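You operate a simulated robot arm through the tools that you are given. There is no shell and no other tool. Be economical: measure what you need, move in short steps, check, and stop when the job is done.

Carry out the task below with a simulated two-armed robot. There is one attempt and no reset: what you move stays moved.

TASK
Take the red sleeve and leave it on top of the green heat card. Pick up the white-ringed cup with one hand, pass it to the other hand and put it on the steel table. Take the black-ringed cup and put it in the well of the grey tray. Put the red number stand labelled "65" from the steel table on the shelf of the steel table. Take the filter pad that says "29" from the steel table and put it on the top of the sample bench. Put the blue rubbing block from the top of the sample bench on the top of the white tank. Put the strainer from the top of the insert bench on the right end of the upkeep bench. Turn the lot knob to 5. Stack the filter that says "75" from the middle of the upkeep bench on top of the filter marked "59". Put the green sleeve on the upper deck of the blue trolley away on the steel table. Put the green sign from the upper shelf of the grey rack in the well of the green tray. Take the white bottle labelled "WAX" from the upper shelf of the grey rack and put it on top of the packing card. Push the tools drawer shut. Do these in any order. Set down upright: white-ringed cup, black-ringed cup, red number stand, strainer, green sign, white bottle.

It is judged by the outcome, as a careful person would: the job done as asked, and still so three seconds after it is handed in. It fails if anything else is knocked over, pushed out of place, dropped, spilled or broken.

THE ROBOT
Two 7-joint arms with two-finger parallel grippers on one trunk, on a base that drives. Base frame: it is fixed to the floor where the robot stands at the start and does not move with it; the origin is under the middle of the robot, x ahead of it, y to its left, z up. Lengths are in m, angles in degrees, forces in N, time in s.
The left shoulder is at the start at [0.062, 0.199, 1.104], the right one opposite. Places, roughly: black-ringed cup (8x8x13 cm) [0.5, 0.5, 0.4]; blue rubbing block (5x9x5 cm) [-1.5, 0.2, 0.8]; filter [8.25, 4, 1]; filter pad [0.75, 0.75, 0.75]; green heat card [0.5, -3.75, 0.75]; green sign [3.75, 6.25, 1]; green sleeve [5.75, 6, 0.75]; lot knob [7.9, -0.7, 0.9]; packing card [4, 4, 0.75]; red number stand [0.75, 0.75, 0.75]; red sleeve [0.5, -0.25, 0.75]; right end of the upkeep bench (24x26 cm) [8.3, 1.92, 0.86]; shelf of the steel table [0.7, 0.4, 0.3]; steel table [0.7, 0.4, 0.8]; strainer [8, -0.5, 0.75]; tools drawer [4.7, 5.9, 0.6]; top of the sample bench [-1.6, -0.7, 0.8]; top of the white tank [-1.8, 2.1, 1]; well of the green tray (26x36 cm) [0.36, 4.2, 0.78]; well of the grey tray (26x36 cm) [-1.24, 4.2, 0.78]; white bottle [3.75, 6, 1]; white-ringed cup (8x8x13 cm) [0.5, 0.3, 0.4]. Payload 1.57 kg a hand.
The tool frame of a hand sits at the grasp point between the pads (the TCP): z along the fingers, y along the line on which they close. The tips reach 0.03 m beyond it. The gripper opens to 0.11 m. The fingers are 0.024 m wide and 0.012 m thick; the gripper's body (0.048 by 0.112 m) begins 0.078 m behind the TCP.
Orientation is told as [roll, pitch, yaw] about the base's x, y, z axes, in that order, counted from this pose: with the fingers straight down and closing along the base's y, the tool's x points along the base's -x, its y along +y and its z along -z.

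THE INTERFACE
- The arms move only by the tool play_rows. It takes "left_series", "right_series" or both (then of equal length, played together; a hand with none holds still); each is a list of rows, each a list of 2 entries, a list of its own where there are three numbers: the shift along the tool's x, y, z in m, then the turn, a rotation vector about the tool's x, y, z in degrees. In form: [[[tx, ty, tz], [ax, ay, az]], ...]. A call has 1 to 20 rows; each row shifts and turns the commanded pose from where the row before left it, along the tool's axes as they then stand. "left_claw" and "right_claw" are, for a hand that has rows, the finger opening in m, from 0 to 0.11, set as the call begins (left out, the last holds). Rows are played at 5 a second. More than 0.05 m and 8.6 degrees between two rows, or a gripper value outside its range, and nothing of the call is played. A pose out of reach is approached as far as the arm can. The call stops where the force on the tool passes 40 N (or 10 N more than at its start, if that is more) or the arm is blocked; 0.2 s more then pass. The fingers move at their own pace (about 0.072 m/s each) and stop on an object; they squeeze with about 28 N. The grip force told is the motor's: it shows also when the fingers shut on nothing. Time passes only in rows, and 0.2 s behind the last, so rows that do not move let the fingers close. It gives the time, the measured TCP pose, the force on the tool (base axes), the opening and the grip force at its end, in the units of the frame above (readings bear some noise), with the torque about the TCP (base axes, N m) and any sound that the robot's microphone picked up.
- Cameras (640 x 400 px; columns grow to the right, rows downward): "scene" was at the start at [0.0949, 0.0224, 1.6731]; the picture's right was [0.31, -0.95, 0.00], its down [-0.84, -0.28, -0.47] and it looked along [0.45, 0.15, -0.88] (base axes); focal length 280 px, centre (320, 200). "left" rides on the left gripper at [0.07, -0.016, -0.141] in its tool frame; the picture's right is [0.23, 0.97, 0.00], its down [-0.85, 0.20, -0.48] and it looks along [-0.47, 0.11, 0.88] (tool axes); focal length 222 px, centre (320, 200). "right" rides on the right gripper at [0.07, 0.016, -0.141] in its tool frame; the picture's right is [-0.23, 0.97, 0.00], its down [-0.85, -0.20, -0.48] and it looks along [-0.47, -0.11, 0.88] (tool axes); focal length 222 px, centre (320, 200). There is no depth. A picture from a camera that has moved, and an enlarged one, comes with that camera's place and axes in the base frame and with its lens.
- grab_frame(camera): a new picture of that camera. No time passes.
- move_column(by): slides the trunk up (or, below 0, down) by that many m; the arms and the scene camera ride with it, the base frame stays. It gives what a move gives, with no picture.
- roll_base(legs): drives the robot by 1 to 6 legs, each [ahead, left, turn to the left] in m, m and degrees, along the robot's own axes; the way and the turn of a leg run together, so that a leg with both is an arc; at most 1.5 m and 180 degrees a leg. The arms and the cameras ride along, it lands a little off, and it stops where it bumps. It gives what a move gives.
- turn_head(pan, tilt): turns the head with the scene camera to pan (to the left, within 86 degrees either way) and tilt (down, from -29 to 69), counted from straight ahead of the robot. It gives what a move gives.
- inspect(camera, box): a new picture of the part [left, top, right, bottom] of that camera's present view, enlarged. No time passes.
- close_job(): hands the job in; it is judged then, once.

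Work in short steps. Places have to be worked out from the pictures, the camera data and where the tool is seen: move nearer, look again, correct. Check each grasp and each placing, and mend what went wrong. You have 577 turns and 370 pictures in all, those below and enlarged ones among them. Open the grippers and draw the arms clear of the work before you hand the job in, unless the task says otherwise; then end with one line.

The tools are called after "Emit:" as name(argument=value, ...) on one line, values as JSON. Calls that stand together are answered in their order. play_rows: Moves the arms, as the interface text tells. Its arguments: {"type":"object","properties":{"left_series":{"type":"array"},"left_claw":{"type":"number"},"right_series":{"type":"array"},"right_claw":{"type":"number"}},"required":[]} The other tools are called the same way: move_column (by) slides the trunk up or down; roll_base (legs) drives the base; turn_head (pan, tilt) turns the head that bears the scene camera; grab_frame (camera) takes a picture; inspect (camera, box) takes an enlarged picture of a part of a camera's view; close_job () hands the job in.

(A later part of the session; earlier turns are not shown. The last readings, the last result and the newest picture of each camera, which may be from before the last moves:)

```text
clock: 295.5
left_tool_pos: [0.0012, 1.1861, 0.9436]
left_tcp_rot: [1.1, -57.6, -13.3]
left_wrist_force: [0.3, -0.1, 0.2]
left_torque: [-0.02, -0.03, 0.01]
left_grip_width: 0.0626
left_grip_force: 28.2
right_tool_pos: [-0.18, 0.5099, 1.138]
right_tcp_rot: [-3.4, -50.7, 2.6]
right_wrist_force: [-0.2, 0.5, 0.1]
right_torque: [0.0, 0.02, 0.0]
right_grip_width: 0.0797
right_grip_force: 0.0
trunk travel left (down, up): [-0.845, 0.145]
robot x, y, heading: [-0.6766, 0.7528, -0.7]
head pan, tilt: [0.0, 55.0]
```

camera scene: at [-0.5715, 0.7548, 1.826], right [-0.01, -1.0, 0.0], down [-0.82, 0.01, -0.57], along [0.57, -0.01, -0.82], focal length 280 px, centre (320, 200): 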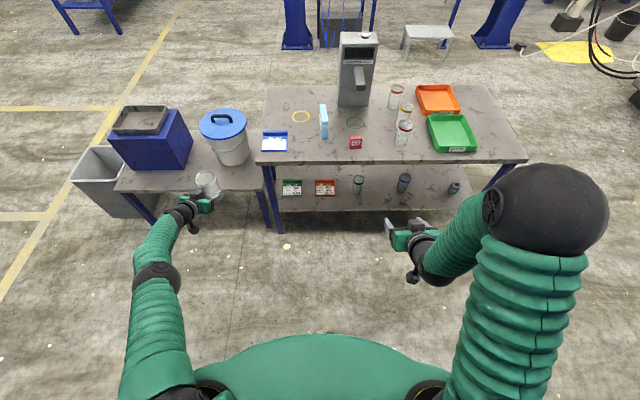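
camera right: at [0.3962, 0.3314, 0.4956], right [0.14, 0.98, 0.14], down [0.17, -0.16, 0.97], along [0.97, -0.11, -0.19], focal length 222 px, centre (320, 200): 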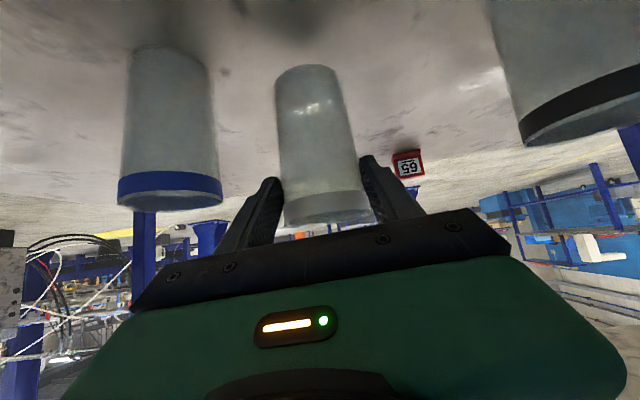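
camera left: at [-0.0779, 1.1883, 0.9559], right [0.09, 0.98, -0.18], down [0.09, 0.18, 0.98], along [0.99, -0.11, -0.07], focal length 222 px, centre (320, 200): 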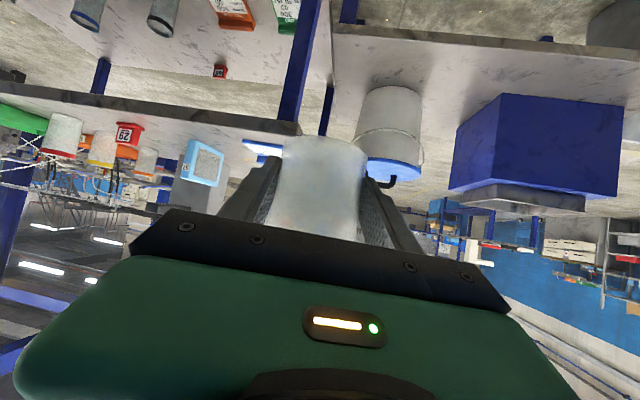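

Now position: drive so the cup comes over the free table spot (0.455,0.425), between the red-ringed cup and the 29 stand.

Emit:
roll_base(legs=[[0, -0.76, 0.5], [0.35, 0, 0]])

Emit:
grab_frame(camera="scene")

Emit:
grab_frame(camera="left")

```text
clock: 301.5
left_tool_pos: [0.3409, 0.4075, 0.9436]
left_tcp_rot: [1.1, -58.0, -14.1]
left_wrist_force: [0.0, 0.6, -1.2]
left_torque: [0.01, 0.01, 0.0]
left_grip_width: 0.0622
left_grip_force: 27.9
right_tool_pos: [0.1493, -0.2642, 1.1403]
right_tcp_rot: [-3.3, -50.8, 1.8]
right_wrist_force: [-0.3, -0.3, -0.5]
right_torque: [0.02, 0.01, 0.0]
right_grip_width: 0.0801
right_grip_force: 0.0
trunk travel left (down, up): [-0.845, 0.145]
robot x, y, heading: [-0.345, -0.0151, -1.9]
head pan, tilt: [0.0, 55.0]
```

```text
227 pictures are left
camera scene: at [-0.2405, -0.0156, 1.8263], right [-0.03, -1.0, 0.0], down [-0.82, 0.02, -0.57], along [0.57, -0.02, -0.82], focal length 280 px, centre (320, 200)
```

scene: 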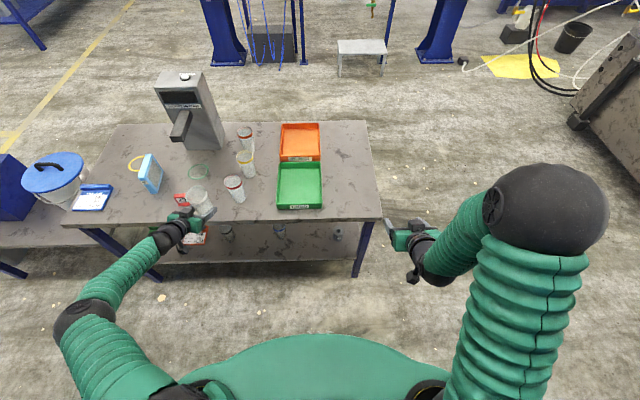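

```text
226 pictures are left
camera left: at [0.1846, 0.4273, 0.9591], right [0.11, 0.98, -0.18], down [0.09, 0.17, 0.98], along [0.99, -0.12, -0.07], focal length 222 px, centre (320, 200)
```

left: 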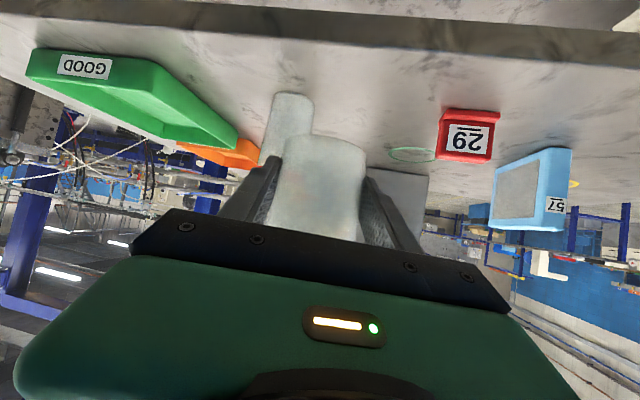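

Correct: forward 0.118, left 0.015 and turn 1.9°.

Emit:
roll_base(legs=[[0.118, 0.015, 1.9]])

Emit:
move_column(by=-0.08)

Emit:
inspect(camera="scene", box=[110, 150, 310, 290])

Emit:
grab_frame(camera="left")

```text
clock: 302.7
left_tool_pos: [0.44, 0.4376, 0.9488]
left_tcp_rot: [1.7, -57.8, -12.8]
left_wrist_force: [0.6, 0.5, -0.1]
left_torque: [0.03, 0.0, 0.0]
left_grip_width: 0.0622
left_grip_force: 28.0
right_tool_pos: [0.2707, -0.2401, 1.1399]
right_tcp_rot: [-2.9, -51.0, 3.3]
right_wrist_force: [-0.9, 0.2, 0.2]
right_torque: [0.01, -0.02, 0.01]
right_grip_width: 0.0799
right_grip_force: 0.1
trunk travel left (down, up): [-0.845, 0.145]
robot x, y, heading: [-0.2278, -0.0033, 0.1]
head pan, tilt: [0.0, 55.0]
```

```text
clock: 303.9
left_tool_pos: [0.4433, 0.444, 0.8637]
left_tcp_rot: [1.2, -57.9, -12.3]
left_wrist_force: [0.8, 1.0, 0.9]
left_torque: [0.01, 0.02, -0.03]
left_grip_width: 0.0624
left_grip_force: 27.8
right_tool_pos: [0.274, -0.2354, 1.0613]
right_tcp_rot: [-3.4, -50.8, 3.7]
right_wrist_force: [-0.9, 0.3, 0.1]
right_torque: [-0.01, -0.01, 0.0]
right_grip_width: 0.0802
right_grip_force: 0.0
trunk travel left (down, up): [-0.765, 0.225]
robot x, y, heading: [-0.2289, 0.0001, 0.5]
head pan, tilt: [0.0, 55.0]
```

```text
2.86 times, centred on (210, 220) of scene
camera zoom: at [-0.1222, 0.0012, 1.7462], right [0.01, -1.0, 0.0], down [-0.82, -0.01, -0.57], along [0.57, 0.0, -0.82], focal length 801 px, centre (634, 143)
```

zoom: 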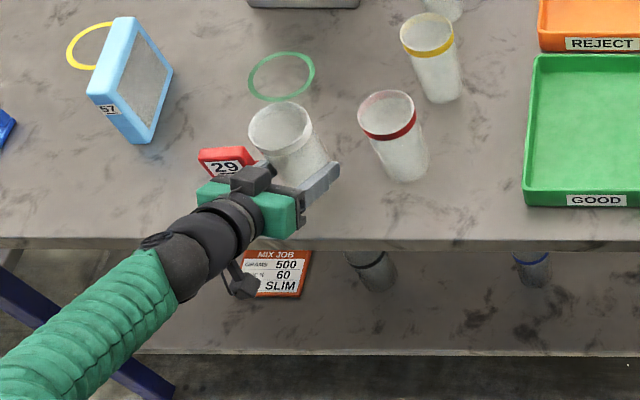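

```text
224 pictures are left
camera left: at [0.2854, 0.4582, 0.8795], right [0.07, 0.98, -0.18], down [0.09, 0.18, 0.98], along [0.99, -0.09, -0.07], focal length 222 px, centre (320, 200)
```

left: 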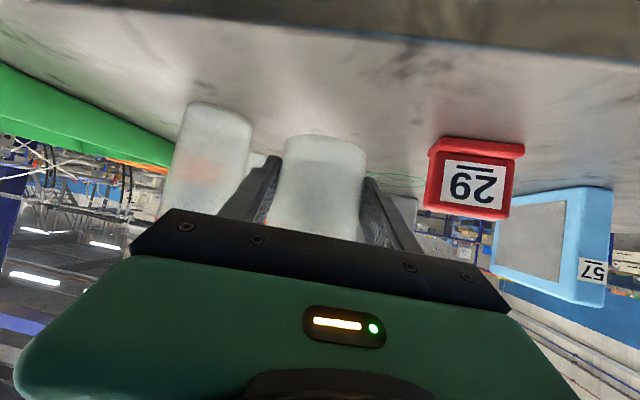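

Lower in small steps until contact.

Emit:
play_rows(left_series=[[[0.0085, 0, 0.0053], [0, 0, 0]], [[0.0085, 0, 0.0053], [0, 0, 0]], [[0.0034, 0, 0.0021], [0, 0, 0]], [[0.0034, 0, 0.0021], [0, 0, 0]], [[0.0034, 0, 0.0021], [0, 0, 0]], [[0.0034, 0, 0.0021], [0, 0, 0]], [[0.0034, 0, 0.0021], [0, 0, 0]], [[0.0034, 0, 0.0021], [0, 0, 0]]])

Emit:
grab_frame(camera="left")

```text
clock: 305.7
left_tool_pos: [0.4458, 0.4436, 0.8295]
left_tcp_rot: [1.5, -58.5, -12.4]
left_wrist_force: [-6.8, -1.6, 23.5]
left_torque: [-0.43, 0.43, -0.14]
left_grip_width: 0.0619
left_grip_force: 27.8
right_tool_pos: [0.2736, -0.2388, 1.0599]
right_tcp_rot: [-3.1, -50.8, 3.4]
right_wrist_force: [0.1, -0.1, 0.6]
right_torque: [0.01, 0.02, 0.04]
right_grip_width: 0.08
right_grip_force: 0.0
trunk travel left (down, up): [-0.765, 0.225]
robot x, y, heading: [-0.2266, -0.002, 0.4]
head pan, tilt: [0.0, 55.0]
stopped in row 8 (left hand): the force on the tool passed its limit at 43 N (the readings are from after the stop); the commanded pose is now the measured one
```

```text
223 pictures are left
camera left: at [0.288, 0.4575, 0.8428], right [0.07, 0.98, -0.18], down [0.07, 0.18, 0.98], along [0.99, -0.08, -0.06], focal length 222 px, centre (320, 200)
```

left: 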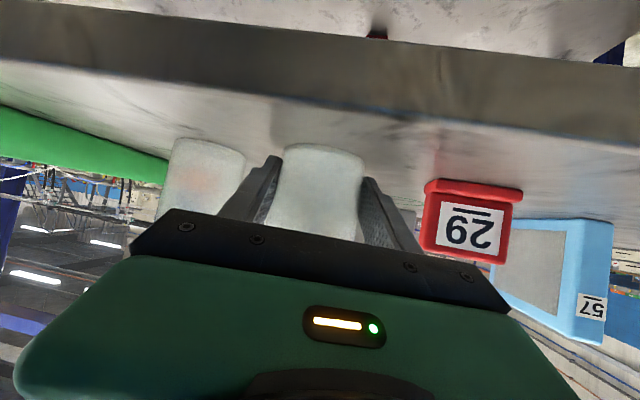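

Cup is down. Ease, open to 0.083, withdraw along the tool axis.

Emit:
play_rows(left_series=[[[-0.002, 0, -0.0015], [0, 0, 0]], [[0, 0, 0], [0, 0, 0]]])

Emit:
play_rows(left_series=[[[0, 0, 0], [0, 0, 0]], [[0, 0, 0], [0, 0, 0]], [[0, 0, -0.02], [0, 0, 0]], [[0, 0, -0.04], [0, 0, 0]], [[0, 0, -0.04], [0, 0, 0]], [[0, 0, -0.04], [0, 0, 0]]], left_claw=0.083)

Emit:
inspect(camera="scene", box=[110, 130, 310, 270])

```text
clock: 306.3
left_tool_pos: [0.4448, 0.4432, 0.8304]
left_tcp_rot: [1.4, -58.2, -12.4]
left_wrist_force: [6.4, -1.1, 17.2]
left_torque: [-0.38, -0.11, 0.12]
left_grip_width: 0.0622
left_grip_force: 28.1
right_tool_pos: [0.2737, -0.2386, 1.0602]
right_tcp_rot: [-3.2, -50.8, 3.5]
right_wrist_force: [-0.7, 0.0, 0.2]
right_torque: [0.02, -0.03, 0.03]
right_grip_width: 0.0798
right_grip_force: 0.0
trunk travel left (down, up): [-0.765, 0.225]
robot x, y, heading: [-0.226, -0.0003, 0.4]
head pan, tilt: [0.0, 55.0]
```

```text
clock: 307.7
left_tool_pos: [0.3273, 0.4662, 0.9021]
left_tcp_rot: [1.3, -58.2, -12.4]
left_wrist_force: [0.1, 1.0, 0.8]
left_torque: [0.0, -0.01, 0.0]
left_grip_width: 0.0831
left_grip_force: 0.1
right_tool_pos: [0.2736, -0.2371, 1.0602]
right_tcp_rot: [-3.4, -50.7, 3.5]
right_wrist_force: [0.0, -0.1, 0.0]
right_torque: [-0.02, 0.02, 0.01]
right_grip_width: 0.0797
right_grip_force: 0.1
trunk travel left (down, up): [-0.765, 0.225]
robot x, y, heading: [-0.2292, -0.0068, 0.3]
head pan, tilt: [0.0, 55.0]
```

```text
2.86 times, centred on (210, 200) of scene
camera zoom: at [-0.123, 0.0003, 1.7461], right [0.01, -1.0, 0.0], down [-0.82, -0.01, -0.57], along [0.57, 0.0, -0.82], focal length 801 px, centre (634, 200)
```

zoom: 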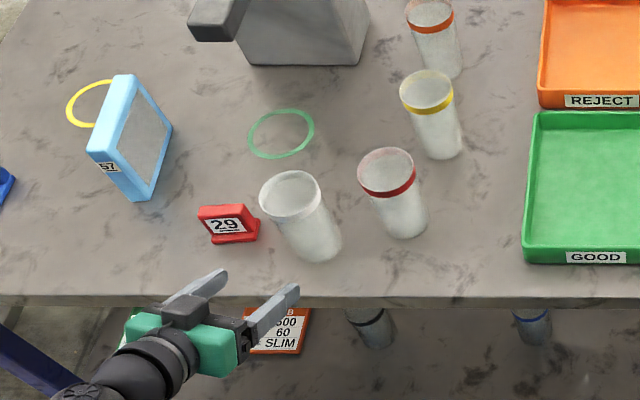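

White-ringed cup stands on the table. Now the black-ringed cup with the left hand: back off, lower the trunk, extend a little.

Emit:
roll_base(legs=[[-0.3, 0, 0]])

Emit:
move_column(by=-0.4)

Emit:
move_column(by=-0.11)

Emit:
play_rows(left_series=[[[-0.018, 0, 0.028], [0, 0, 0]], [[-0.018, 0, 0.028], [0, 0, 0]], [[-0.018, 0, 0.028], [0, 0, 0]], [[0, 0, 0], [0, 0, 0]]], left_claw=0.1)

Emit:
turn_head(pan=15, tilt=40)

Emit:
grab_frame(camera="scene")

Emit:
grab_frame(camera="left")

```text
clock: 309.8
left_tool_pos: [0.0272, 0.4648, 0.899]
left_tcp_rot: [1.1, -58.1, -12.0]
left_wrist_force: [0.6, 0.0, -0.3]
left_torque: [0.01, 0.0, 0.0]
left_grip_width: 0.0831
left_grip_force: 0.0
right_tool_pos: [-0.0235, -0.2381, 1.0588]
right_tcp_rot: [-3.2, -50.7, 3.7]
right_wrist_force: [0.1, 0.3, -0.1]
right_torque: [0.01, 0.0, -0.03]
right_grip_width: 0.0801
right_grip_force: 0.0
trunk travel left (down, up): [-0.765, 0.225]
robot x, y, heading: [-0.5284, -0.0051, 0.6]
head pan, tilt: [0.0, 55.0]
```

```text
clock: 313.6
left_tool_pos: [0.0248, 0.4638, 0.5016]
left_tcp_rot: [1.3, -58.2, -12.1]
left_wrist_force: [-0.6, 0.6, -0.1]
left_torque: [0.02, 0.0, 0.01]
left_grip_width: 0.0831
left_grip_force: 0.0
right_tool_pos: [-0.0261, -0.2387, 0.6599]
right_tcp_rot: [-3.2, -50.7, 3.6]
right_wrist_force: [0.2, -0.4, -0.2]
right_torque: [0.0, -0.02, -0.01]
right_grip_width: 0.0798
right_grip_force: 0.0
trunk travel left (down, up): [-0.365, 0.625]
robot x, y, heading: [-0.5304, -0.0068, 0.6]
head pan, tilt: [0.0, 55.0]
```

```text
clock: 315.0
left_tool_pos: [0.0251, 0.4648, 0.3908]
left_tcp_rot: [1.4, -58.2, -12.1]
left_wrist_force: [-0.3, -0.2, -0.8]
left_torque: [0.01, 0.0, -0.01]
left_grip_width: 0.0831
left_grip_force: 0.0
right_tool_pos: [-0.0266, -0.2373, 0.5499]
right_tcp_rot: [-3.2, -50.8, 3.7]
right_wrist_force: [-0.1, 0.2, -0.9]
right_torque: [0.01, 0.04, -0.02]
right_grip_width: 0.0801
right_grip_force: 0.0
trunk travel left (down, up): [-0.255, 0.735]
robot x, y, heading: [-0.5252, -0.0014, 0.6]
head pan, tilt: [0.0, 55.0]
```

```text
clock: 316.0
left_tool_pos: [0.1248, 0.4456, 0.3917]
left_tcp_rot: [1.3, -58.3, -12.1]
left_wrist_force: [0.0, 0.8, -0.6]
left_torque: [0.0, 0.0, -0.02]
left_grip_width: 0.1001
left_grip_force: 0.1
right_tool_pos: [-0.0257, -0.238, 0.5489]
right_tcp_rot: [-3.3, -50.8, 3.9]
right_wrist_force: [0.5, 0.4, -0.1]
right_torque: [-0.03, 0.03, 0.01]
right_grip_width: 0.0803
right_grip_force: 0.1
trunk travel left (down, up): [-0.255, 0.735]
robot x, y, heading: [-0.5302, -0.0057, 0.6]
head pan, tilt: [0.0, 55.0]
```

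```text
clock: 316.8
left_tool_pos: [0.1221, 0.4454, 0.3918]
left_tcp_rot: [1.2, -58.2, -12.1]
left_wrist_force: [-0.5, 1.0, -0.2]
left_torque: [0.03, -0.03, 0.0]
left_grip_width: 0.0998
left_grip_force: 0.0
right_tool_pos: [-0.0274, -0.2383, 0.55]
right_tcp_rot: [-3.4, -50.8, 3.7]
right_wrist_force: [-0.1, 0.3, -0.4]
right_torque: [-0.01, 0.04, -0.01]
right_grip_width: 0.0799
right_grip_force: 0.2
trunk travel left (down, up): [-0.255, 0.735]
robot x, y, heading: [-0.5236, -0.0068, 0.5]
head pan, tilt: [15.0, 40.0]
```

```text
221 pictures are left
camera scene: at [-0.4124, 0.0188, 1.2566], right [0.27, -0.96, 0.0], down [-0.62, -0.17, -0.76], along [0.74, 0.21, -0.65], focal length 280 px, centre (320, 200)
```

scene: 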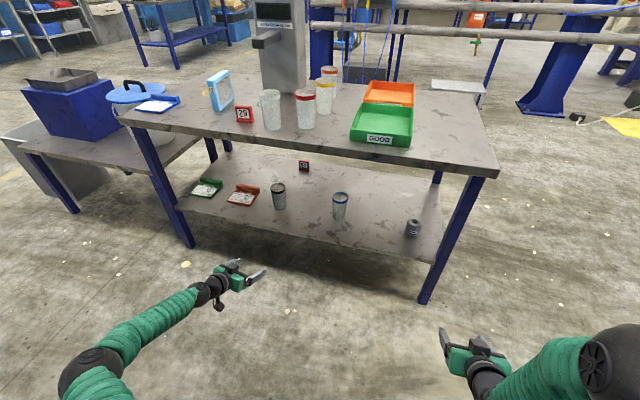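

```text
220 pictures are left
camera left: at [-0.0343, 0.4589, 0.406], right [0.07, 0.98, -0.18], down [0.08, 0.18, 0.98], along [0.99, -0.08, -0.07], focal length 222 px, centre (320, 200)
```

left: 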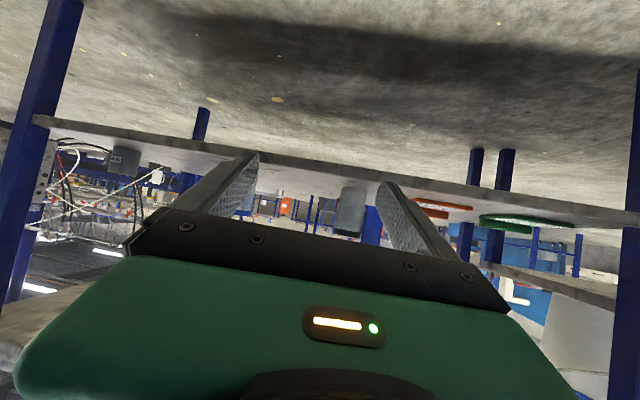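

Black-ringed cup ≈(0.55,0.50). Pull the right hand back first so it stays clear of the table leg.

Emit:
play_rows(right_series=[[[0.024, 0, -0.029], [0, 5, 0]], [[0.024, 0, -0.029], [0, 5, 0]], [[0.024, 0, -0.029], [0, 5, 0]], [[0.024, 0, -0.029], [0, 5, 0]], [[0.024, 0, -0.029], [0, 5, 0]], [[0, 0, 0], [0, 0, 0]]])

Emit:
roll_base(legs=[[0.26, 0.045, -0.5]])

Emit:
grab_frame(camera="left")

Emit:
grab_frame(camera="scene")

```text
clock: 318.2
left_tool_pos: [0.1238, 0.445, 0.3919]
left_tcp_rot: [1.3, -58.2, -12.0]
left_wrist_force: [-0.2, -0.2, 0.9]
left_torque: [-0.01, 0.05, 0.01]
left_grip_width: 0.1002
left_grip_force: 0.1
right_tool_pos: [-0.1206, -0.2586, 0.5783]
right_tcp_rot: [-2.2, -25.9, 2.1]
right_wrist_force: [0.9, 0.1, 0.1]
right_torque: [-0.02, 0.0, -0.02]
right_grip_width: 0.08
right_grip_force: 0.0
right hand out of reach, approached as far as the arm can: row 1, 2, 3, 4, 5
trunk travel left (down, up): [-0.255, 0.735]
robot x, y, heading: [-0.5234, -0.0037, 0.4]
head pan, tilt: [15.0, 40.0]
```

```text
clock: 320.1
left_tool_pos: [0.39, 0.483, 0.3917]
left_tcp_rot: [1.2, -58.2, -12.7]
left_wrist_force: [-0.1, -0.4, -0.9]
left_torque: [-0.01, 0.01, -0.02]
left_grip_width: 0.0999
left_grip_force: 0.1
right_tool_pos: [0.1393, -0.2167, 0.5778]
right_tcp_rot: [-2.1, -25.9, 1.4]
right_wrist_force: [-0.1, -0.2, -1.4]
right_torque: [0.0, 0.0, 0.02]
right_grip_width: 0.08
right_grip_force: 0.0
trunk travel left (down, up): [-0.255, 0.735]
robot x, y, heading: [-0.2635, 0.0369, -0.1]
head pan, tilt: [15.0, 40.0]
```

```text
219 pictures are left
camera left: at [0.2343, 0.4995, 0.4057], right [0.08, 0.98, -0.18], down [0.08, 0.17, 0.98], along [0.99, -0.09, -0.07], focal length 222 px, centre (320, 200)
```

left: 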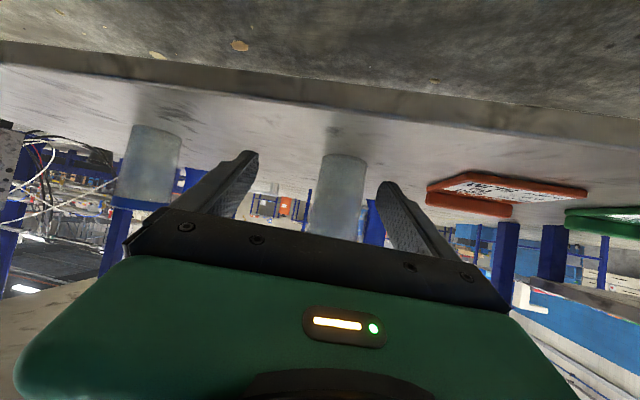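

```text
218 pictures are left
camera scene: at [-0.149, 0.0637, 1.2566], right [0.26, -0.97, 0.0], down [-0.62, -0.17, -0.76], along [0.74, 0.2, -0.64], focal length 280 px, centre (320, 200)
```

scene: 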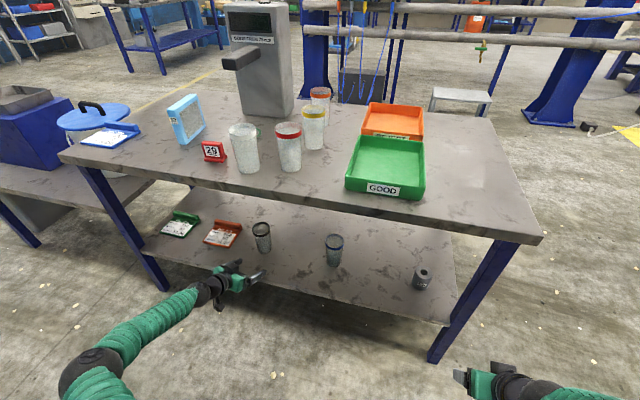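

Forward 0.135, left 0.018.

Emit:
roll_base(legs=[[0.135, 0.018, 0]])

Emit:
grab_frame(camera="left")

Emit:
inspect(camera="scene", box=[150, 200, 350, 330])

```text
clock: 321.4
left_tool_pos: [0.527, 0.4994, 0.3915]
left_tcp_rot: [1.3, -58.2, -13.1]
left_wrist_force: [-0.1, 0.6, 0.4]
left_torque: [-0.01, -0.02, 0.01]
left_grip_width: 0.1
left_grip_force: 0.0
right_tool_pos: [0.2729, -0.1996, 0.577]
right_tcp_rot: [-2.2, -25.9, 1.3]
right_wrist_force: [0.1, -0.7, 0.1]
right_torque: [-0.01, 0.03, 0.04]
right_grip_width: 0.0798
right_grip_force: 0.1
trunk travel left (down, up): [-0.255, 0.735]
robot x, y, heading: [-0.1343, 0.0622, -0.3]
head pan, tilt: [15.0, 40.0]
```

```text
217 pictures are left
camera left: at [0.3705, 0.5157, 0.4059], right [0.08, 0.98, -0.18], down [0.08, 0.17, 0.98], along [0.99, -0.1, -0.07], focal length 222 px, centre (320, 200)
```

left: 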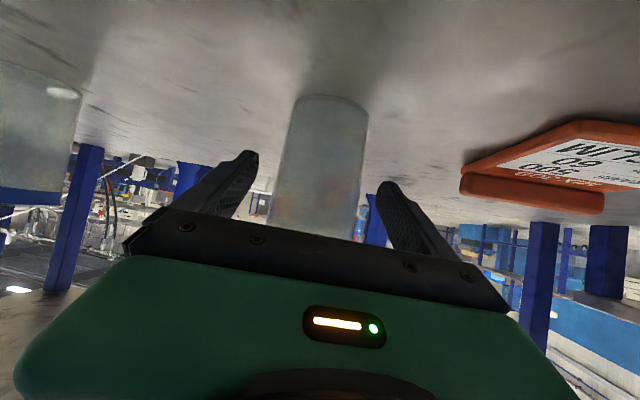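

```text
3.08 times, centred on (250, 265) of scene
camera zoom: at [-0.0136, 0.0812, 1.2565], right [0.26, -0.97, 0.0], down [-0.62, -0.16, -0.76], along [0.74, 0.19, -0.65], focal length 862 px, centre (535, 0)
```

zoom: 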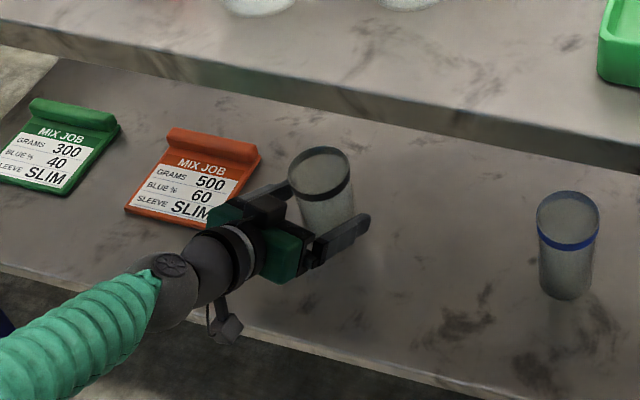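

Cup centred. Advance 1.8 cm and close.

Emit:
play_rows(left_series=[[[-0.0095, 0, 0.0153], [0, 0, 0]], [[0, 0, 0], [0, 0, 0]]])

Emit:
play_rows(left_series=[[[0, 0, 0], [0, 0, 0]], [[0, 0, 0], [0, 0, 0]], [[0, 0, 0], [0, 0, 0]], [[0, 0, 0], [0, 0, 0]]], left_claw=0)

Emit:
move_column(by=0.04)

Emit:
grab_frame(camera="left")

```text
clock: 322.0
left_tool_pos: [0.5442, 0.4955, 0.3926]
left_tcp_rot: [1.3, -58.2, -13.0]
left_wrist_force: [0.4, 0.6, 0.0]
left_torque: [-0.02, 0.03, 0.04]
left_grip_width: 0.1001
left_grip_force: 0.1
right_tool_pos: [0.2721, -0.2, 0.5774]
right_tcp_rot: [-2.1, -26.0, 1.3]
right_wrist_force: [-0.3, 0.6, 0.3]
right_torque: [0.01, -0.01, 0.02]
right_grip_width: 0.08
right_grip_force: 0.1
trunk travel left (down, up): [-0.255, 0.735]
robot x, y, heading: [-0.1295, 0.0604, -0.2]
head pan, tilt: [15.0, 40.0]
```

```text
clock: 323.0
left_tool_pos: [0.5443, 0.4962, 0.3934]
left_tcp_rot: [1.4, -58.3, -13.0]
left_wrist_force: [0.6, -0.5, 0.4]
left_torque: [0.0, -0.01, -0.01]
left_grip_width: 0.0638
left_grip_force: 28.2
right_tool_pos: [0.2715, -0.2004, 0.5776]
right_tcp_rot: [-2.0, -26.0, 1.3]
right_wrist_force: [-0.5, -0.9, -0.3]
right_torque: [0.02, 0.02, -0.06]
right_grip_width: 0.08
right_grip_force: 0.0
trunk travel left (down, up): [-0.255, 0.735]
robot x, y, heading: [-0.1351, 0.0589, -0.4]
head pan, tilt: [15.0, 40.0]
```

```text
clock: 323.8
left_tool_pos: [0.5442, 0.4955, 0.4322]
left_tcp_rot: [1.4, -58.2, -13.0]
left_wrist_force: [0.2, 0.4, 0.6]
left_torque: [0.0, 0.02, 0.01]
left_grip_width: 0.0638
left_grip_force: 27.9
right_tool_pos: [0.2735, -0.2005, 0.6177]
right_tcp_rot: [-2.2, -26.0, 1.3]
right_wrist_force: [0.2, 0.3, 0.0]
right_torque: [-0.01, 0.02, -0.02]
right_grip_width: 0.0804
right_grip_force: 0.1
trunk travel left (down, up): [-0.295, 0.695]
robot x, y, heading: [-0.1279, 0.0591, -0.1]
head pan, tilt: [15.0, 40.0]
```

```text
215 pictures are left
camera left: at [0.3874, 0.5122, 0.4466], right [0.08, 0.98, -0.18], down [0.08, 0.17, 0.98], along [0.99, -0.1, -0.06], focal length 222 px, centre (320, 200)
```

left: 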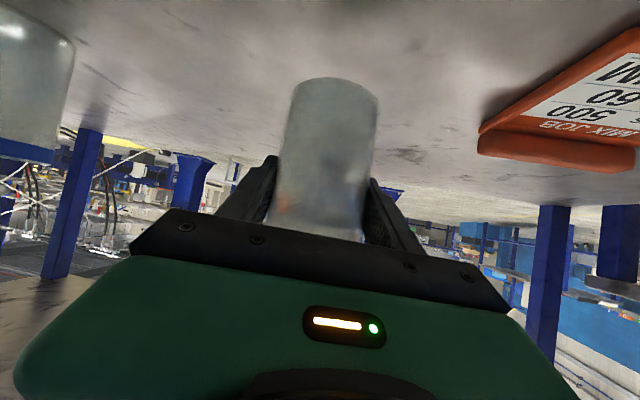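

Black-ringed cup held. Back off, raise, turn left and drive toward the tray bench.

Emit:
roll_base(legs=[[-0.5, 0, 0]])

Emit:
move_column(by=0.4)

Emit:
move_column(by=0.2)

Emit:
roll_base(legs=[[0, 0, 90], [1.3, 0.15, 0], [1.3, 0, 0]])

Emit:
turn_head(pan=0, tilt=40)

Emit:
grab_frame(camera="scene")

```text
clock: 326.8
left_tool_pos: [0.044, 0.4976, 0.4346]
left_tcp_rot: [1.4, -58.2, -13.0]
left_wrist_force: [0.3, -0.1, -1.2]
left_torque: [0.04, -0.01, 0.01]
left_grip_width: 0.0639
left_grip_force: 28.1
right_tool_pos: [-0.2279, -0.1987, 0.6173]
right_tcp_rot: [-2.1, -26.0, 1.2]
right_wrist_force: [0.4, -0.1, -0.4]
right_torque: [0.03, 0.0, -0.02]
right_grip_width: 0.0801
right_grip_force: 0.1
trunk travel left (down, up): [-0.295, 0.695]
robot x, y, heading: [-0.6251, 0.0653, -0.4]
head pan, tilt: [15.0, 40.0]
```

```text
clock: 330.6
left_tool_pos: [0.0434, 0.4987, 0.8339]
left_tcp_rot: [1.4, -58.3, -13.0]
left_wrist_force: [-0.4, -0.2, -0.2]
left_torque: [-0.04, -0.01, -0.02]
left_grip_width: 0.064
left_grip_force: 27.9
right_tool_pos: [-0.2297, -0.1973, 1.0173]
right_tcp_rot: [-2.1, -26.1, 1.2]
right_wrist_force: [-0.1, 0.6, -0.6]
right_torque: [-0.04, -0.01, 0.0]
right_grip_width: 0.08
right_grip_force: 0.1
trunk travel left (down, up): [-0.695, 0.295]
robot x, y, heading: [-0.6298, 0.0599, -0.1]
head pan, tilt: [15.0, 40.0]
```

```text
clock: 332.8
left_tool_pos: [0.0449, 0.4979, 1.0344]
left_tcp_rot: [1.3, -58.3, -13.1]
left_wrist_force: [1.2, -0.2, -0.9]
left_torque: [-0.03, -0.03, -0.02]
left_grip_width: 0.0639
left_grip_force: 28.0
right_tool_pos: [-0.228, -0.1981, 1.2172]
right_tcp_rot: [-2.1, -26.1, 1.2]
right_wrist_force: [-0.5, -0.5, -0.6]
right_torque: [-0.04, 0.01, -0.02]
right_grip_width: 0.0799
right_grip_force: 0.0
trunk travel left (down, up): [-0.895, 0.095]
robot x, y, heading: [-0.6284, 0.0577, -0.3]
head pan, tilt: [15.0, 40.0]
```

```text
clock: 349.4
left_tool_pos: [-1.2721, 3.3298, 1.0343]
left_tcp_rot: [1.4, -58.4, 78.6]
left_wrist_force: [0.2, 1.2, -1.1]
left_torque: [-0.02, 0.02, -0.04]
left_grip_width: 0.0639
left_grip_force: 28.0
right_tool_pos: [-0.568, 3.0774, 1.218]
right_tcp_rot: [-2.1, -26.0, 93.0]
right_wrist_force: [-0.2, 0.2, 0.6]
right_torque: [0.0, -0.01, 0.0]
right_grip_width: 0.08
right_grip_force: 0.1
trunk travel left (down, up): [-0.895, 0.095]
robot x, y, heading: [-0.8147, 2.6698, 91.5]
head pan, tilt: [15.0, 40.0]
```

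```text
clock: 350.2
left_tool_pos: [-1.2711, 3.3293, 1.0354]
left_tcp_rot: [1.5, -58.4, 78.6]
left_wrist_force: [-0.8, 1.2, -0.5]
left_torque: [0.0, -0.01, 0.02]
left_grip_width: 0.0638
left_grip_force: 28.0
right_tool_pos: [-0.5672, 3.0778, 1.2178]
right_tcp_rot: [-2.1, -26.1, 93.0]
right_wrist_force: [-0.4, -0.5, -0.1]
right_torque: [-0.01, -0.01, -0.05]
right_grip_width: 0.0801
right_grip_force: 0.1
trunk travel left (down, up): [-0.895, 0.095]
robot x, y, heading: [-0.8152, 2.672, 91.4]
head pan, tilt: [0.0, 40.0]
```

```text
214 pictures are left
camera scene: at [-0.8188, 2.7866, 1.8967], right [1.0, 0.03, 0.0], down [0.02, -0.64, -0.76], along [-0.02, 0.76, -0.64], focal length 280 px, centre (320, 200)
```

scene: 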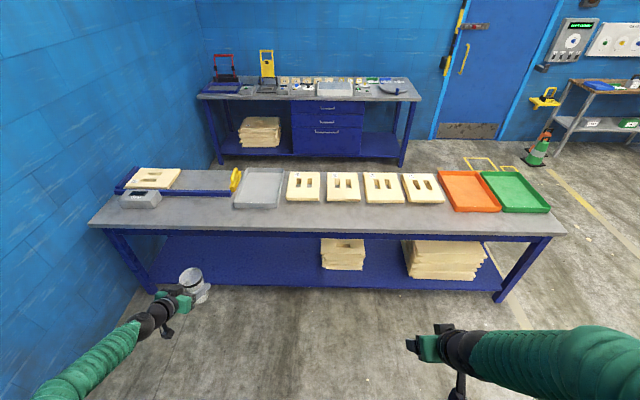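

Grey tray centre ≈(-1.245,4.19). Approach: forward 0.6 with heading fix.

Emit:
roll_base(legs=[[0.62, 0, -1.4]])

Emit:
grab_frame(camera="scene")

Emit:
grab_frame(camera="left")

```text
clock: 353.7
left_tool_pos: [-1.2623, 3.9691, 1.0357]
left_tcp_rot: [1.5, -58.5, 77.2]
left_wrist_force: [0.1, -0.2, -0.6]
left_torque: [0.03, 0.0, 0.0]
left_grip_width: 0.0637
left_grip_force: 27.8
right_tool_pos: [-0.5658, 3.6994, 1.2177]
right_tcp_rot: [-2.2, -26.1, 91.5]
right_wrist_force: [0.0, -0.6, 0.1]
right_torque: [0.02, -0.01, 0.03]
right_grip_width: 0.0802
right_grip_force: 0.1
trunk travel left (down, up): [-0.895, 0.095]
robot x, y, heading: [-0.8194, 3.2966, 89.8]
head pan, tilt: [0.0, 40.0]
```

```text
213 pictures are left
camera scene: at [-0.8243, 3.413, 1.8969], right [1.0, 0.0, 0.0], down [0.0, -0.64, -0.77], along [0.0, 0.77, -0.64], focal length 280 px, centre (320, 200)
```

scene: 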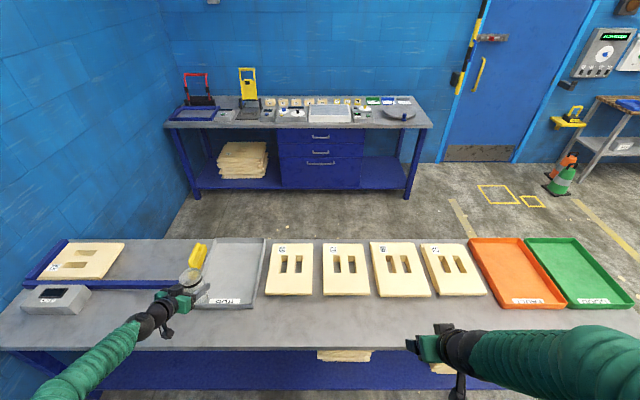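

```text
212 pictures are left
camera left: at [-1.2786, 3.8113, 1.0487], right [-0.98, 0.08, -0.18], down [-0.17, 0.08, 0.98], along [0.09, 0.99, -0.06], focal length 222 px, centre (320, 200)
```

left: 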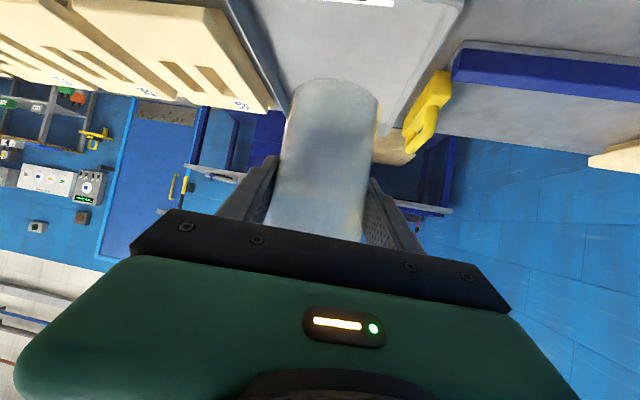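

Move forward 0.155, right 0.037, then lower.

Emit:
roll_base(legs=[[0.155, -0.037, 0]])

Emit:
move_column(by=-0.12)

Emit:
grab_frame(camera="scene")

Emit:
grab_frame(camera="left")

```text
clock: 355.1
left_tool_pos: [-1.2322, 4.1208, 1.0344]
left_tcp_rot: [1.2, -58.7, 77.6]
left_wrist_force: [0.2, 0.0, -0.7]
left_torque: [0.04, 0.0, 0.03]
left_grip_width: 0.0636
left_grip_force: 28.1
right_tool_pos: [-0.5352, 3.8519, 1.2197]
right_tcp_rot: [-2.4, -26.3, 91.7]
right_wrist_force: [0.3, 0.5, -1.0]
right_torque: [0.0, 0.01, -0.03]
right_grip_width: 0.0801
right_grip_force: 0.1
trunk travel left (down, up): [-0.895, 0.095]
robot x, y, heading: [-0.7889, 3.4548, 90.1]
head pan, tilt: [0.0, 40.0]
```

```text
clock: 356.6
left_tool_pos: [-1.2279, 4.125, 0.9164]
left_tcp_rot: [1.6, -58.3, 77.2]
left_wrist_force: [0.1, 0.0, -0.7]
left_torque: [0.0, -0.02, 0.0]
left_grip_width: 0.0639
left_grip_force: 28.3
right_tool_pos: [-0.5286, 3.8558, 1.0972]
right_tcp_rot: [-2.0, -26.1, 91.7]
right_wrist_force: [-0.2, 0.6, 0.3]
right_torque: [0.01, 0.01, 0.02]
right_grip_width: 0.0801
right_grip_force: 0.1
trunk travel left (down, up): [-0.775, 0.215]
robot x, y, heading: [-0.788, 3.4537, 90.0]
head pan, tilt: [0.0, 40.0]
```

```text
211 pictures are left
camera scene: at [-0.7887, 3.5722, 1.7767], right [1.0, 0.0, 0.0], down [0.0, -0.64, -0.76], along [0.0, 0.76, -0.64], focal length 280 px, centre (320, 200)
```

scene: 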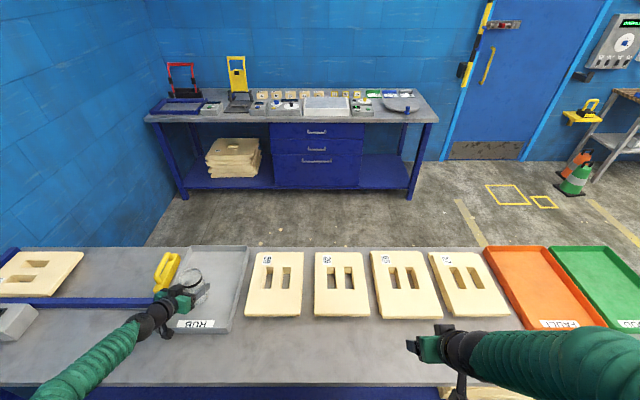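

```text
210 pictures are left
camera left: at [-1.2429, 3.9675, 0.9285], right [-0.98, 0.08, -0.18], down [-0.17, 0.08, 0.98], along [0.09, 0.99, -0.06], focal length 222 px, centre (320, 200)
```

left: 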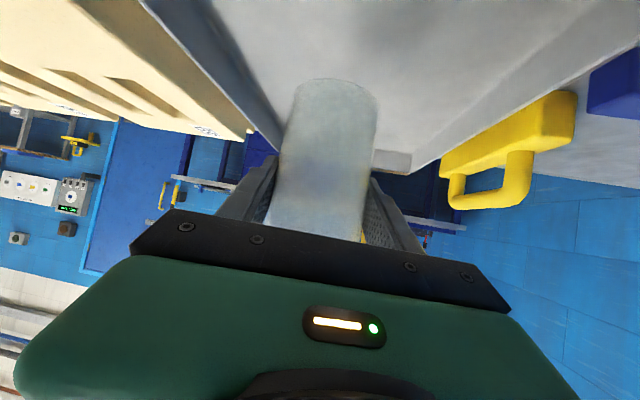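

Well inside the tray. Lower by trunk 4 cm then in small steps.

Emit:
move_column(by=-0.035)

Emit:
play_rows(left_series=[[[0.0034, 0, 0.0021], [0, 0, 0]], [[0.0034, 0, 0.0021], [0, 0, 0]], [[0.0034, 0, 0.0021], [0, 0, 0]], [[0.0034, 0, 0.0021], [0, 0, 0]], [[0.0034, 0, 0.0021], [0, 0, 0]], [[0.0034, 0, 0.0021], [0, 0, 0]], [[0.0034, 0, 0.0021], [0, 0, 0]], [[0.0034, 0, 0.0021], [0, 0, 0]], [[0.0034, 0, 0.0021], [0, 0, 0]], [[0.0034, 0, 0.0021], [0, 0, 0]]])

Emit:
grab_frame(camera="left")

```text
clock: 357.4
left_tool_pos: [-1.2268, 4.1239, 0.8804]
left_tcp_rot: [1.6, -58.4, 77.2]
left_wrist_force: [0.0, -0.2, -0.2]
left_torque: [-0.01, -0.01, 0.0]
left_grip_width: 0.0636
left_grip_force: 28.4
right_tool_pos: [-0.5292, 3.8555, 1.062]
right_tcp_rot: [-2.1, -26.1, 91.6]
right_wrist_force: [-0.1, 0.4, 0.3]
right_torque: [-0.01, -0.02, -0.01]
right_grip_width: 0.0799
right_grip_force: 0.1
trunk travel left (down, up): [-0.74, 0.25]
robot x, y, heading: [-0.7864, 3.4533, 90.1]
head pan, tilt: [0.0, 40.0]
```

```text
clock: 359.6
left_tool_pos: [-1.227, 4.1227, 0.8441]
left_tcp_rot: [1.8, -58.5, 77.1]
left_wrist_force: [-6.4, 2.8, 18.3]
left_torque: [-0.13, -0.13, 0.01]
left_grip_width: 0.0636
left_grip_force: 27.6
right_tool_pos: [-0.5293, 3.8528, 1.0636]
right_tcp_rot: [-1.9, -26.1, 91.5]
right_wrist_force: [0.0, -0.2, -0.2]
right_torque: [-0.02, -0.01, -0.01]
right_grip_width: 0.08
right_grip_force: 0.1
trunk travel left (down, up): [-0.74, 0.25]
robot x, y, heading: [-0.7876, 3.4542, 89.9]
head pan, tilt: [0.0, 40.0]
```

```text
209 pictures are left
camera left: at [-1.2424, 3.9654, 0.8558], right [-0.98, 0.08, -0.18], down [-0.17, 0.07, 0.98], along [0.09, 0.99, -0.06], focal length 222 px, centre (320, 200)
```

left: 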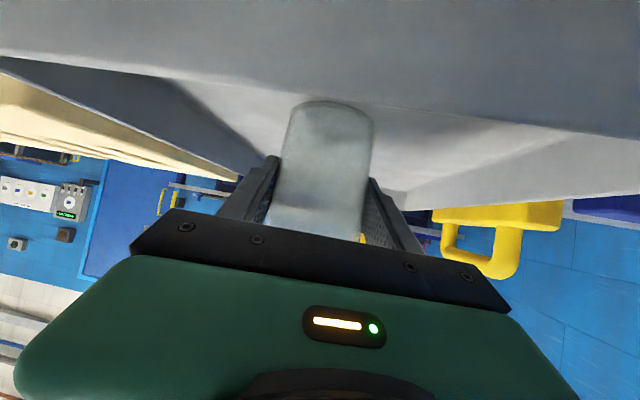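

Contact in the well. Ease, open, withdraw.

Emit:
play_rows(left_series=[[[-0.002, 0, -0.0015], [0, 0, 0]], [[0, 0, 0], [0, 0, 0]]])

Emit:
play_rows(left_series=[[[0, 0, 0], [0, 0, 0]], [[0, 0, 0], [0, 0, 0]], [[0, 0, -0.02], [0, 0, 0]], [[-0.01, 0, -0.04], [0, 0, 0]], [[-0.01, 0, -0.04], [0, 0, 0]], [[-0.01, 0, -0.04], [0, 0, 0]]], left_claw=0.09)

Emit:
roll_base(legs=[[-0.35, 0, 0]])

Emit:
grab_frame(camera="scene")

```text
clock: 360.2
left_tool_pos: [-1.2265, 4.123, 0.8438]
left_tcp_rot: [1.6, -58.3, 77.2]
left_wrist_force: [-1.4, -1.8, 7.0]
left_torque: [-0.2, -0.13, -0.12]
left_grip_width: 0.0632
left_grip_force: 27.9
right_tool_pos: [-0.5291, 3.8542, 1.0628]
right_tcp_rot: [-2.0, -26.2, 91.6]
right_wrist_force: [-0.6, -0.5, -0.2]
right_torque: [0.0, -0.03, -0.01]
right_grip_width: 0.0799
right_grip_force: 0.1
trunk travel left (down, up): [-0.74, 0.25]
robot x, y, heading: [-0.7874, 3.4518, 90.0]
head pan, tilt: [0.0, 40.0]
```

```text
clock: 361.6
left_tool_pos: [-1.2467, 4.0202, 0.9445]
left_tcp_rot: [1.5, -58.6, 77.2]
left_wrist_force: [-0.3, 0.4, -0.8]
left_torque: [-0.01, -0.01, -0.03]
left_grip_width: 0.0898
left_grip_force: 0.0
right_tool_pos: [-0.528, 3.8541, 1.0619]
right_tcp_rot: [-1.9, -26.2, 91.5]
right_wrist_force: [-1.1, -0.1, 0.0]
right_torque: [0.03, 0.03, 0.01]
right_grip_width: 0.0801
right_grip_force: 0.0
trunk travel left (down, up): [-0.74, 0.25]
robot x, y, heading: [-0.7865, 3.4531, 89.8]
head pan, tilt: [0.0, 40.0]
```

```text
clock: 363.9
left_tool_pos: [-1.2482, 3.6683, 0.9429]
left_tcp_rot: [1.6, -58.3, 77.4]
left_wrist_force: [0.2, -0.3, 0.3]
left_torque: [-0.03, -0.02, 0.03]
left_grip_width: 0.0901
left_grip_force: 0.0
right_tool_pos: [-0.529, 3.5055, 1.0612]
right_tcp_rot: [-2.0, -26.1, 91.7]
right_wrist_force: [-0.7, 0.6, 0.5]
right_torque: [-0.02, 0.0, -0.01]
right_grip_width: 0.0799
right_grip_force: 0.1
trunk travel left (down, up): [-0.74, 0.25]
robot x, y, heading: [-0.7843, 3.1045, 90.1]
head pan, tilt: [0.0, 40.0]
```

```text
208 pictures are left
camera scene: at [-0.7886, 3.2211, 1.7415], right [1.0, 0.0, 0.0], down [0.0, -0.65, -0.76], along [0.0, 0.76, -0.65], focal length 280 px, centre (320, 200)
```

scene: 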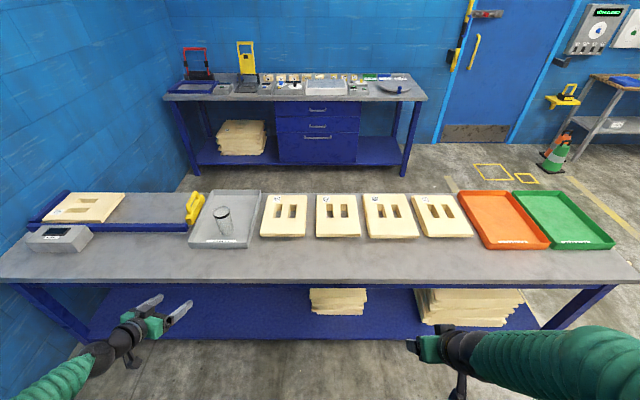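

Cup stands in the grey tray. Now travel to the grey rack area: strafe right along y≈3.1 then up to y≈4.9.

Emit:
roll_base(legs=[[0, -1.2, 0], [0, -1.2, 0], [0, -1.0, 0], [1.0, 0, 0], [0.8, 0, 0]])

Emit:
turn_head(pan=-25, tilt=20)

Emit:
grab_frame(camera="scene")

```text
clock: 389.1
left_tool_pos: [2.1829, 5.4588, 0.9444]
left_tcp_rot: [1.7, -58.5, 76.7]
left_wrist_force: [-0.9, 0.0, -0.7]
left_torque: [0.0, 0.0, -0.01]
left_grip_width: 0.0902
left_grip_force: 0.0
right_tool_pos: [2.8999, 5.2868, 1.0612]
right_tcp_rot: [-2.0, -26.2, 91.2]
right_wrist_force: [0.8, -0.1, 0.5]
right_torque: [0.0, 0.0, -0.03]
right_grip_width: 0.08
right_grip_force: 0.0
trunk travel left (down, up): [-0.74, 0.25]
robot x, y, heading: [2.6364, 4.8881, 89.6]
head pan, tilt: [0.0, 40.0]
```

```text
clock: 390.0
left_tool_pos: [2.183, 5.4586, 0.945]
left_tcp_rot: [1.7, -58.4, 76.7]
left_wrist_force: [-0.3, -0.5, -0.1]
left_torque: [-0.02, -0.01, 0.01]
left_grip_width: 0.09
left_grip_force: 0.0
right_tool_pos: [2.9004, 5.2867, 1.0624]
right_tcp_rot: [-2.1, -26.2, 91.2]
right_wrist_force: [0.1, -0.4, 0.6]
right_torque: [0.03, 0.0, -0.01]
right_grip_width: 0.0799
right_grip_force: 0.0
trunk travel left (down, up): [-0.74, 0.25]
robot x, y, heading: [2.6389, 4.8873, 89.7]
head pan, tilt: [-25.0, 20.0]
```

```text
207 pictures are left
camera scene: at [2.6779, 5.0049, 1.7731], right [0.9, -0.43, 0.0], down [-0.14, -0.31, -0.94], along [0.4, 0.85, -0.34], focal length 280 px, centre (320, 200)
```

scene: 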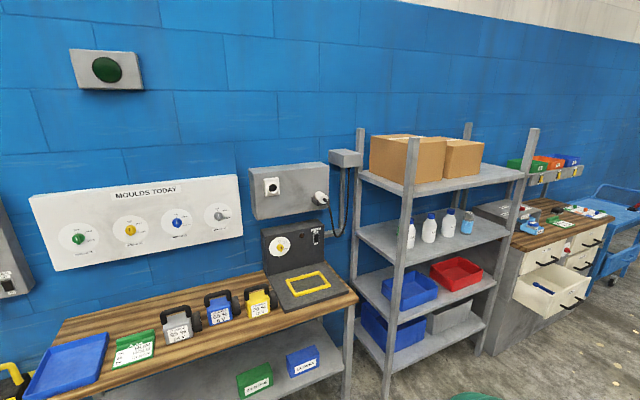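

Rack found. Strafe right 0.9 to face it.

Emit:
roll_base(legs=[[0, -0.9, 0.3]])

Emit:
turn_head(pan=0, tilt=30)

Emit:
grab_frame(camera="scene")

Emit:
inspect(camera="scene", box=[220, 60, 460, 260])

```text
clock: 394.8
left_tool_pos: [3.0726, 5.453, 0.9436]
left_tcp_rot: [1.5, -58.6, 77.5]
left_wrist_force: [-0.6, -0.5, 0.1]
left_torque: [-0.02, 0.0, 0.01]
left_grip_width: 0.09
left_grip_force: 0.1
right_tool_pos: [3.793, 5.2898, 1.0621]
right_tcp_rot: [-2.2, -26.2, 91.9]
right_wrist_force: [0.4, -0.2, 0.5]
right_torque: [0.03, 0.02, 0.0]
right_grip_width: 0.0796
right_grip_force: 0.1
trunk travel left (down, up): [-0.74, 0.25]
robot x, y, heading: [3.5386, 4.8874, 90.3]
head pan, tilt: [-25.0, 20.0]
```

```text
clock: 395.6
left_tool_pos: [3.0758, 5.4542, 0.9448]
left_tcp_rot: [1.7, -58.5, 77.5]
left_wrist_force: [0.6, 0.4, -0.6]
left_torque: [-0.02, -0.01, 0.02]
left_grip_width: 0.0901
left_grip_force: 0.1
right_tool_pos: [3.7949, 5.289, 1.0627]
right_tcp_rot: [-2.0, -26.2, 91.8]
right_wrist_force: [0.4, 0.5, -0.4]
right_torque: [-0.03, 0.0, -0.01]
right_grip_width: 0.0804
right_grip_force: 0.2
trunk travel left (down, up): [-0.74, 0.25]
robot x, y, heading: [3.5386, 4.8869, 90.1]
head pan, tilt: [0.0, 30.0]
```

```text
206 pictures are left
camera scene: at [3.535, 5.0107, 1.7571], right [1.0, 0.0, 0.0], down [0.0, -0.5, -0.87], along [0.0, 0.87, -0.5], focal length 280 px, centre (320, 200)
```

scene: 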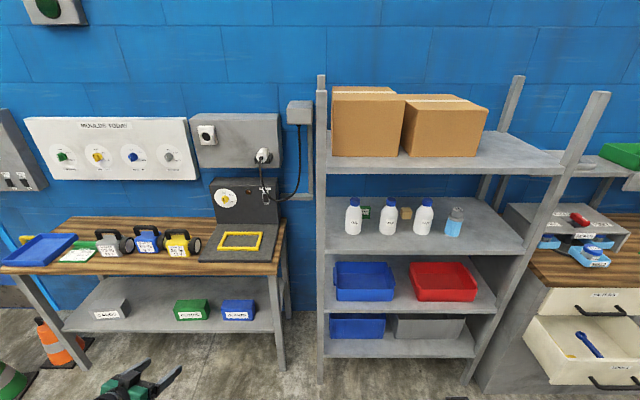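

```text
2.00 times, centred on (340, 160) of scene
camera zoom: at [3.535, 5.0107, 1.7571], right [1.0, 0.0, 0.0], down [0.0, -0.5, -0.87], along [0.0, 0.87, -0.5], focal length 561 px, centre (280, 280)
```

zoom: 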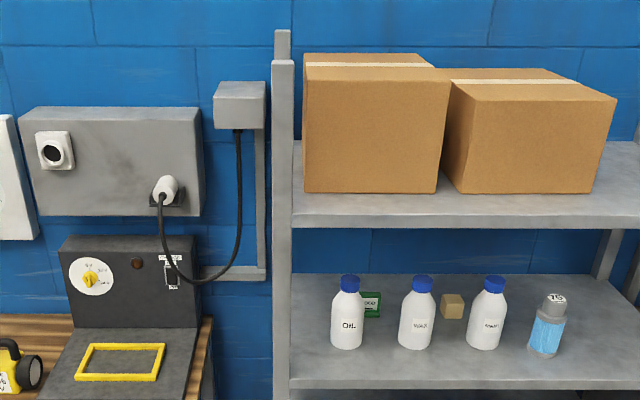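

Zoom on the bottles' labels and the green sign behind them.

Emit:
inspect(camera="scene", box=[335, 190, 475, 250])

```text
4.57 times, centred on (405, 220) of scene
camera zoom: at [3.535, 5.0107, 1.7571], right [1.0, 0.0, 0.0], down [0.0, -0.5, -0.87], along [0.0, 0.87, -0.5], focal length 1281 px, centre (-69, 109)
```

zoom: 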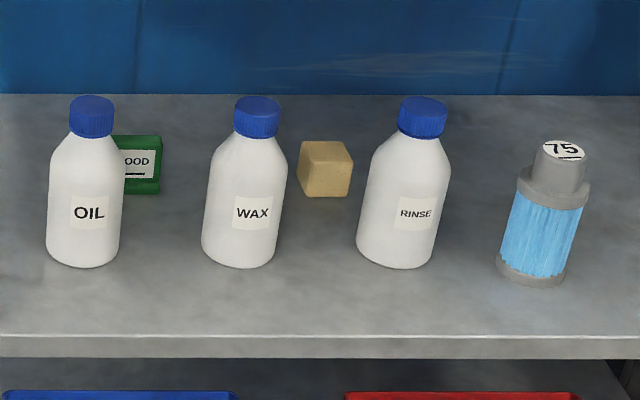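

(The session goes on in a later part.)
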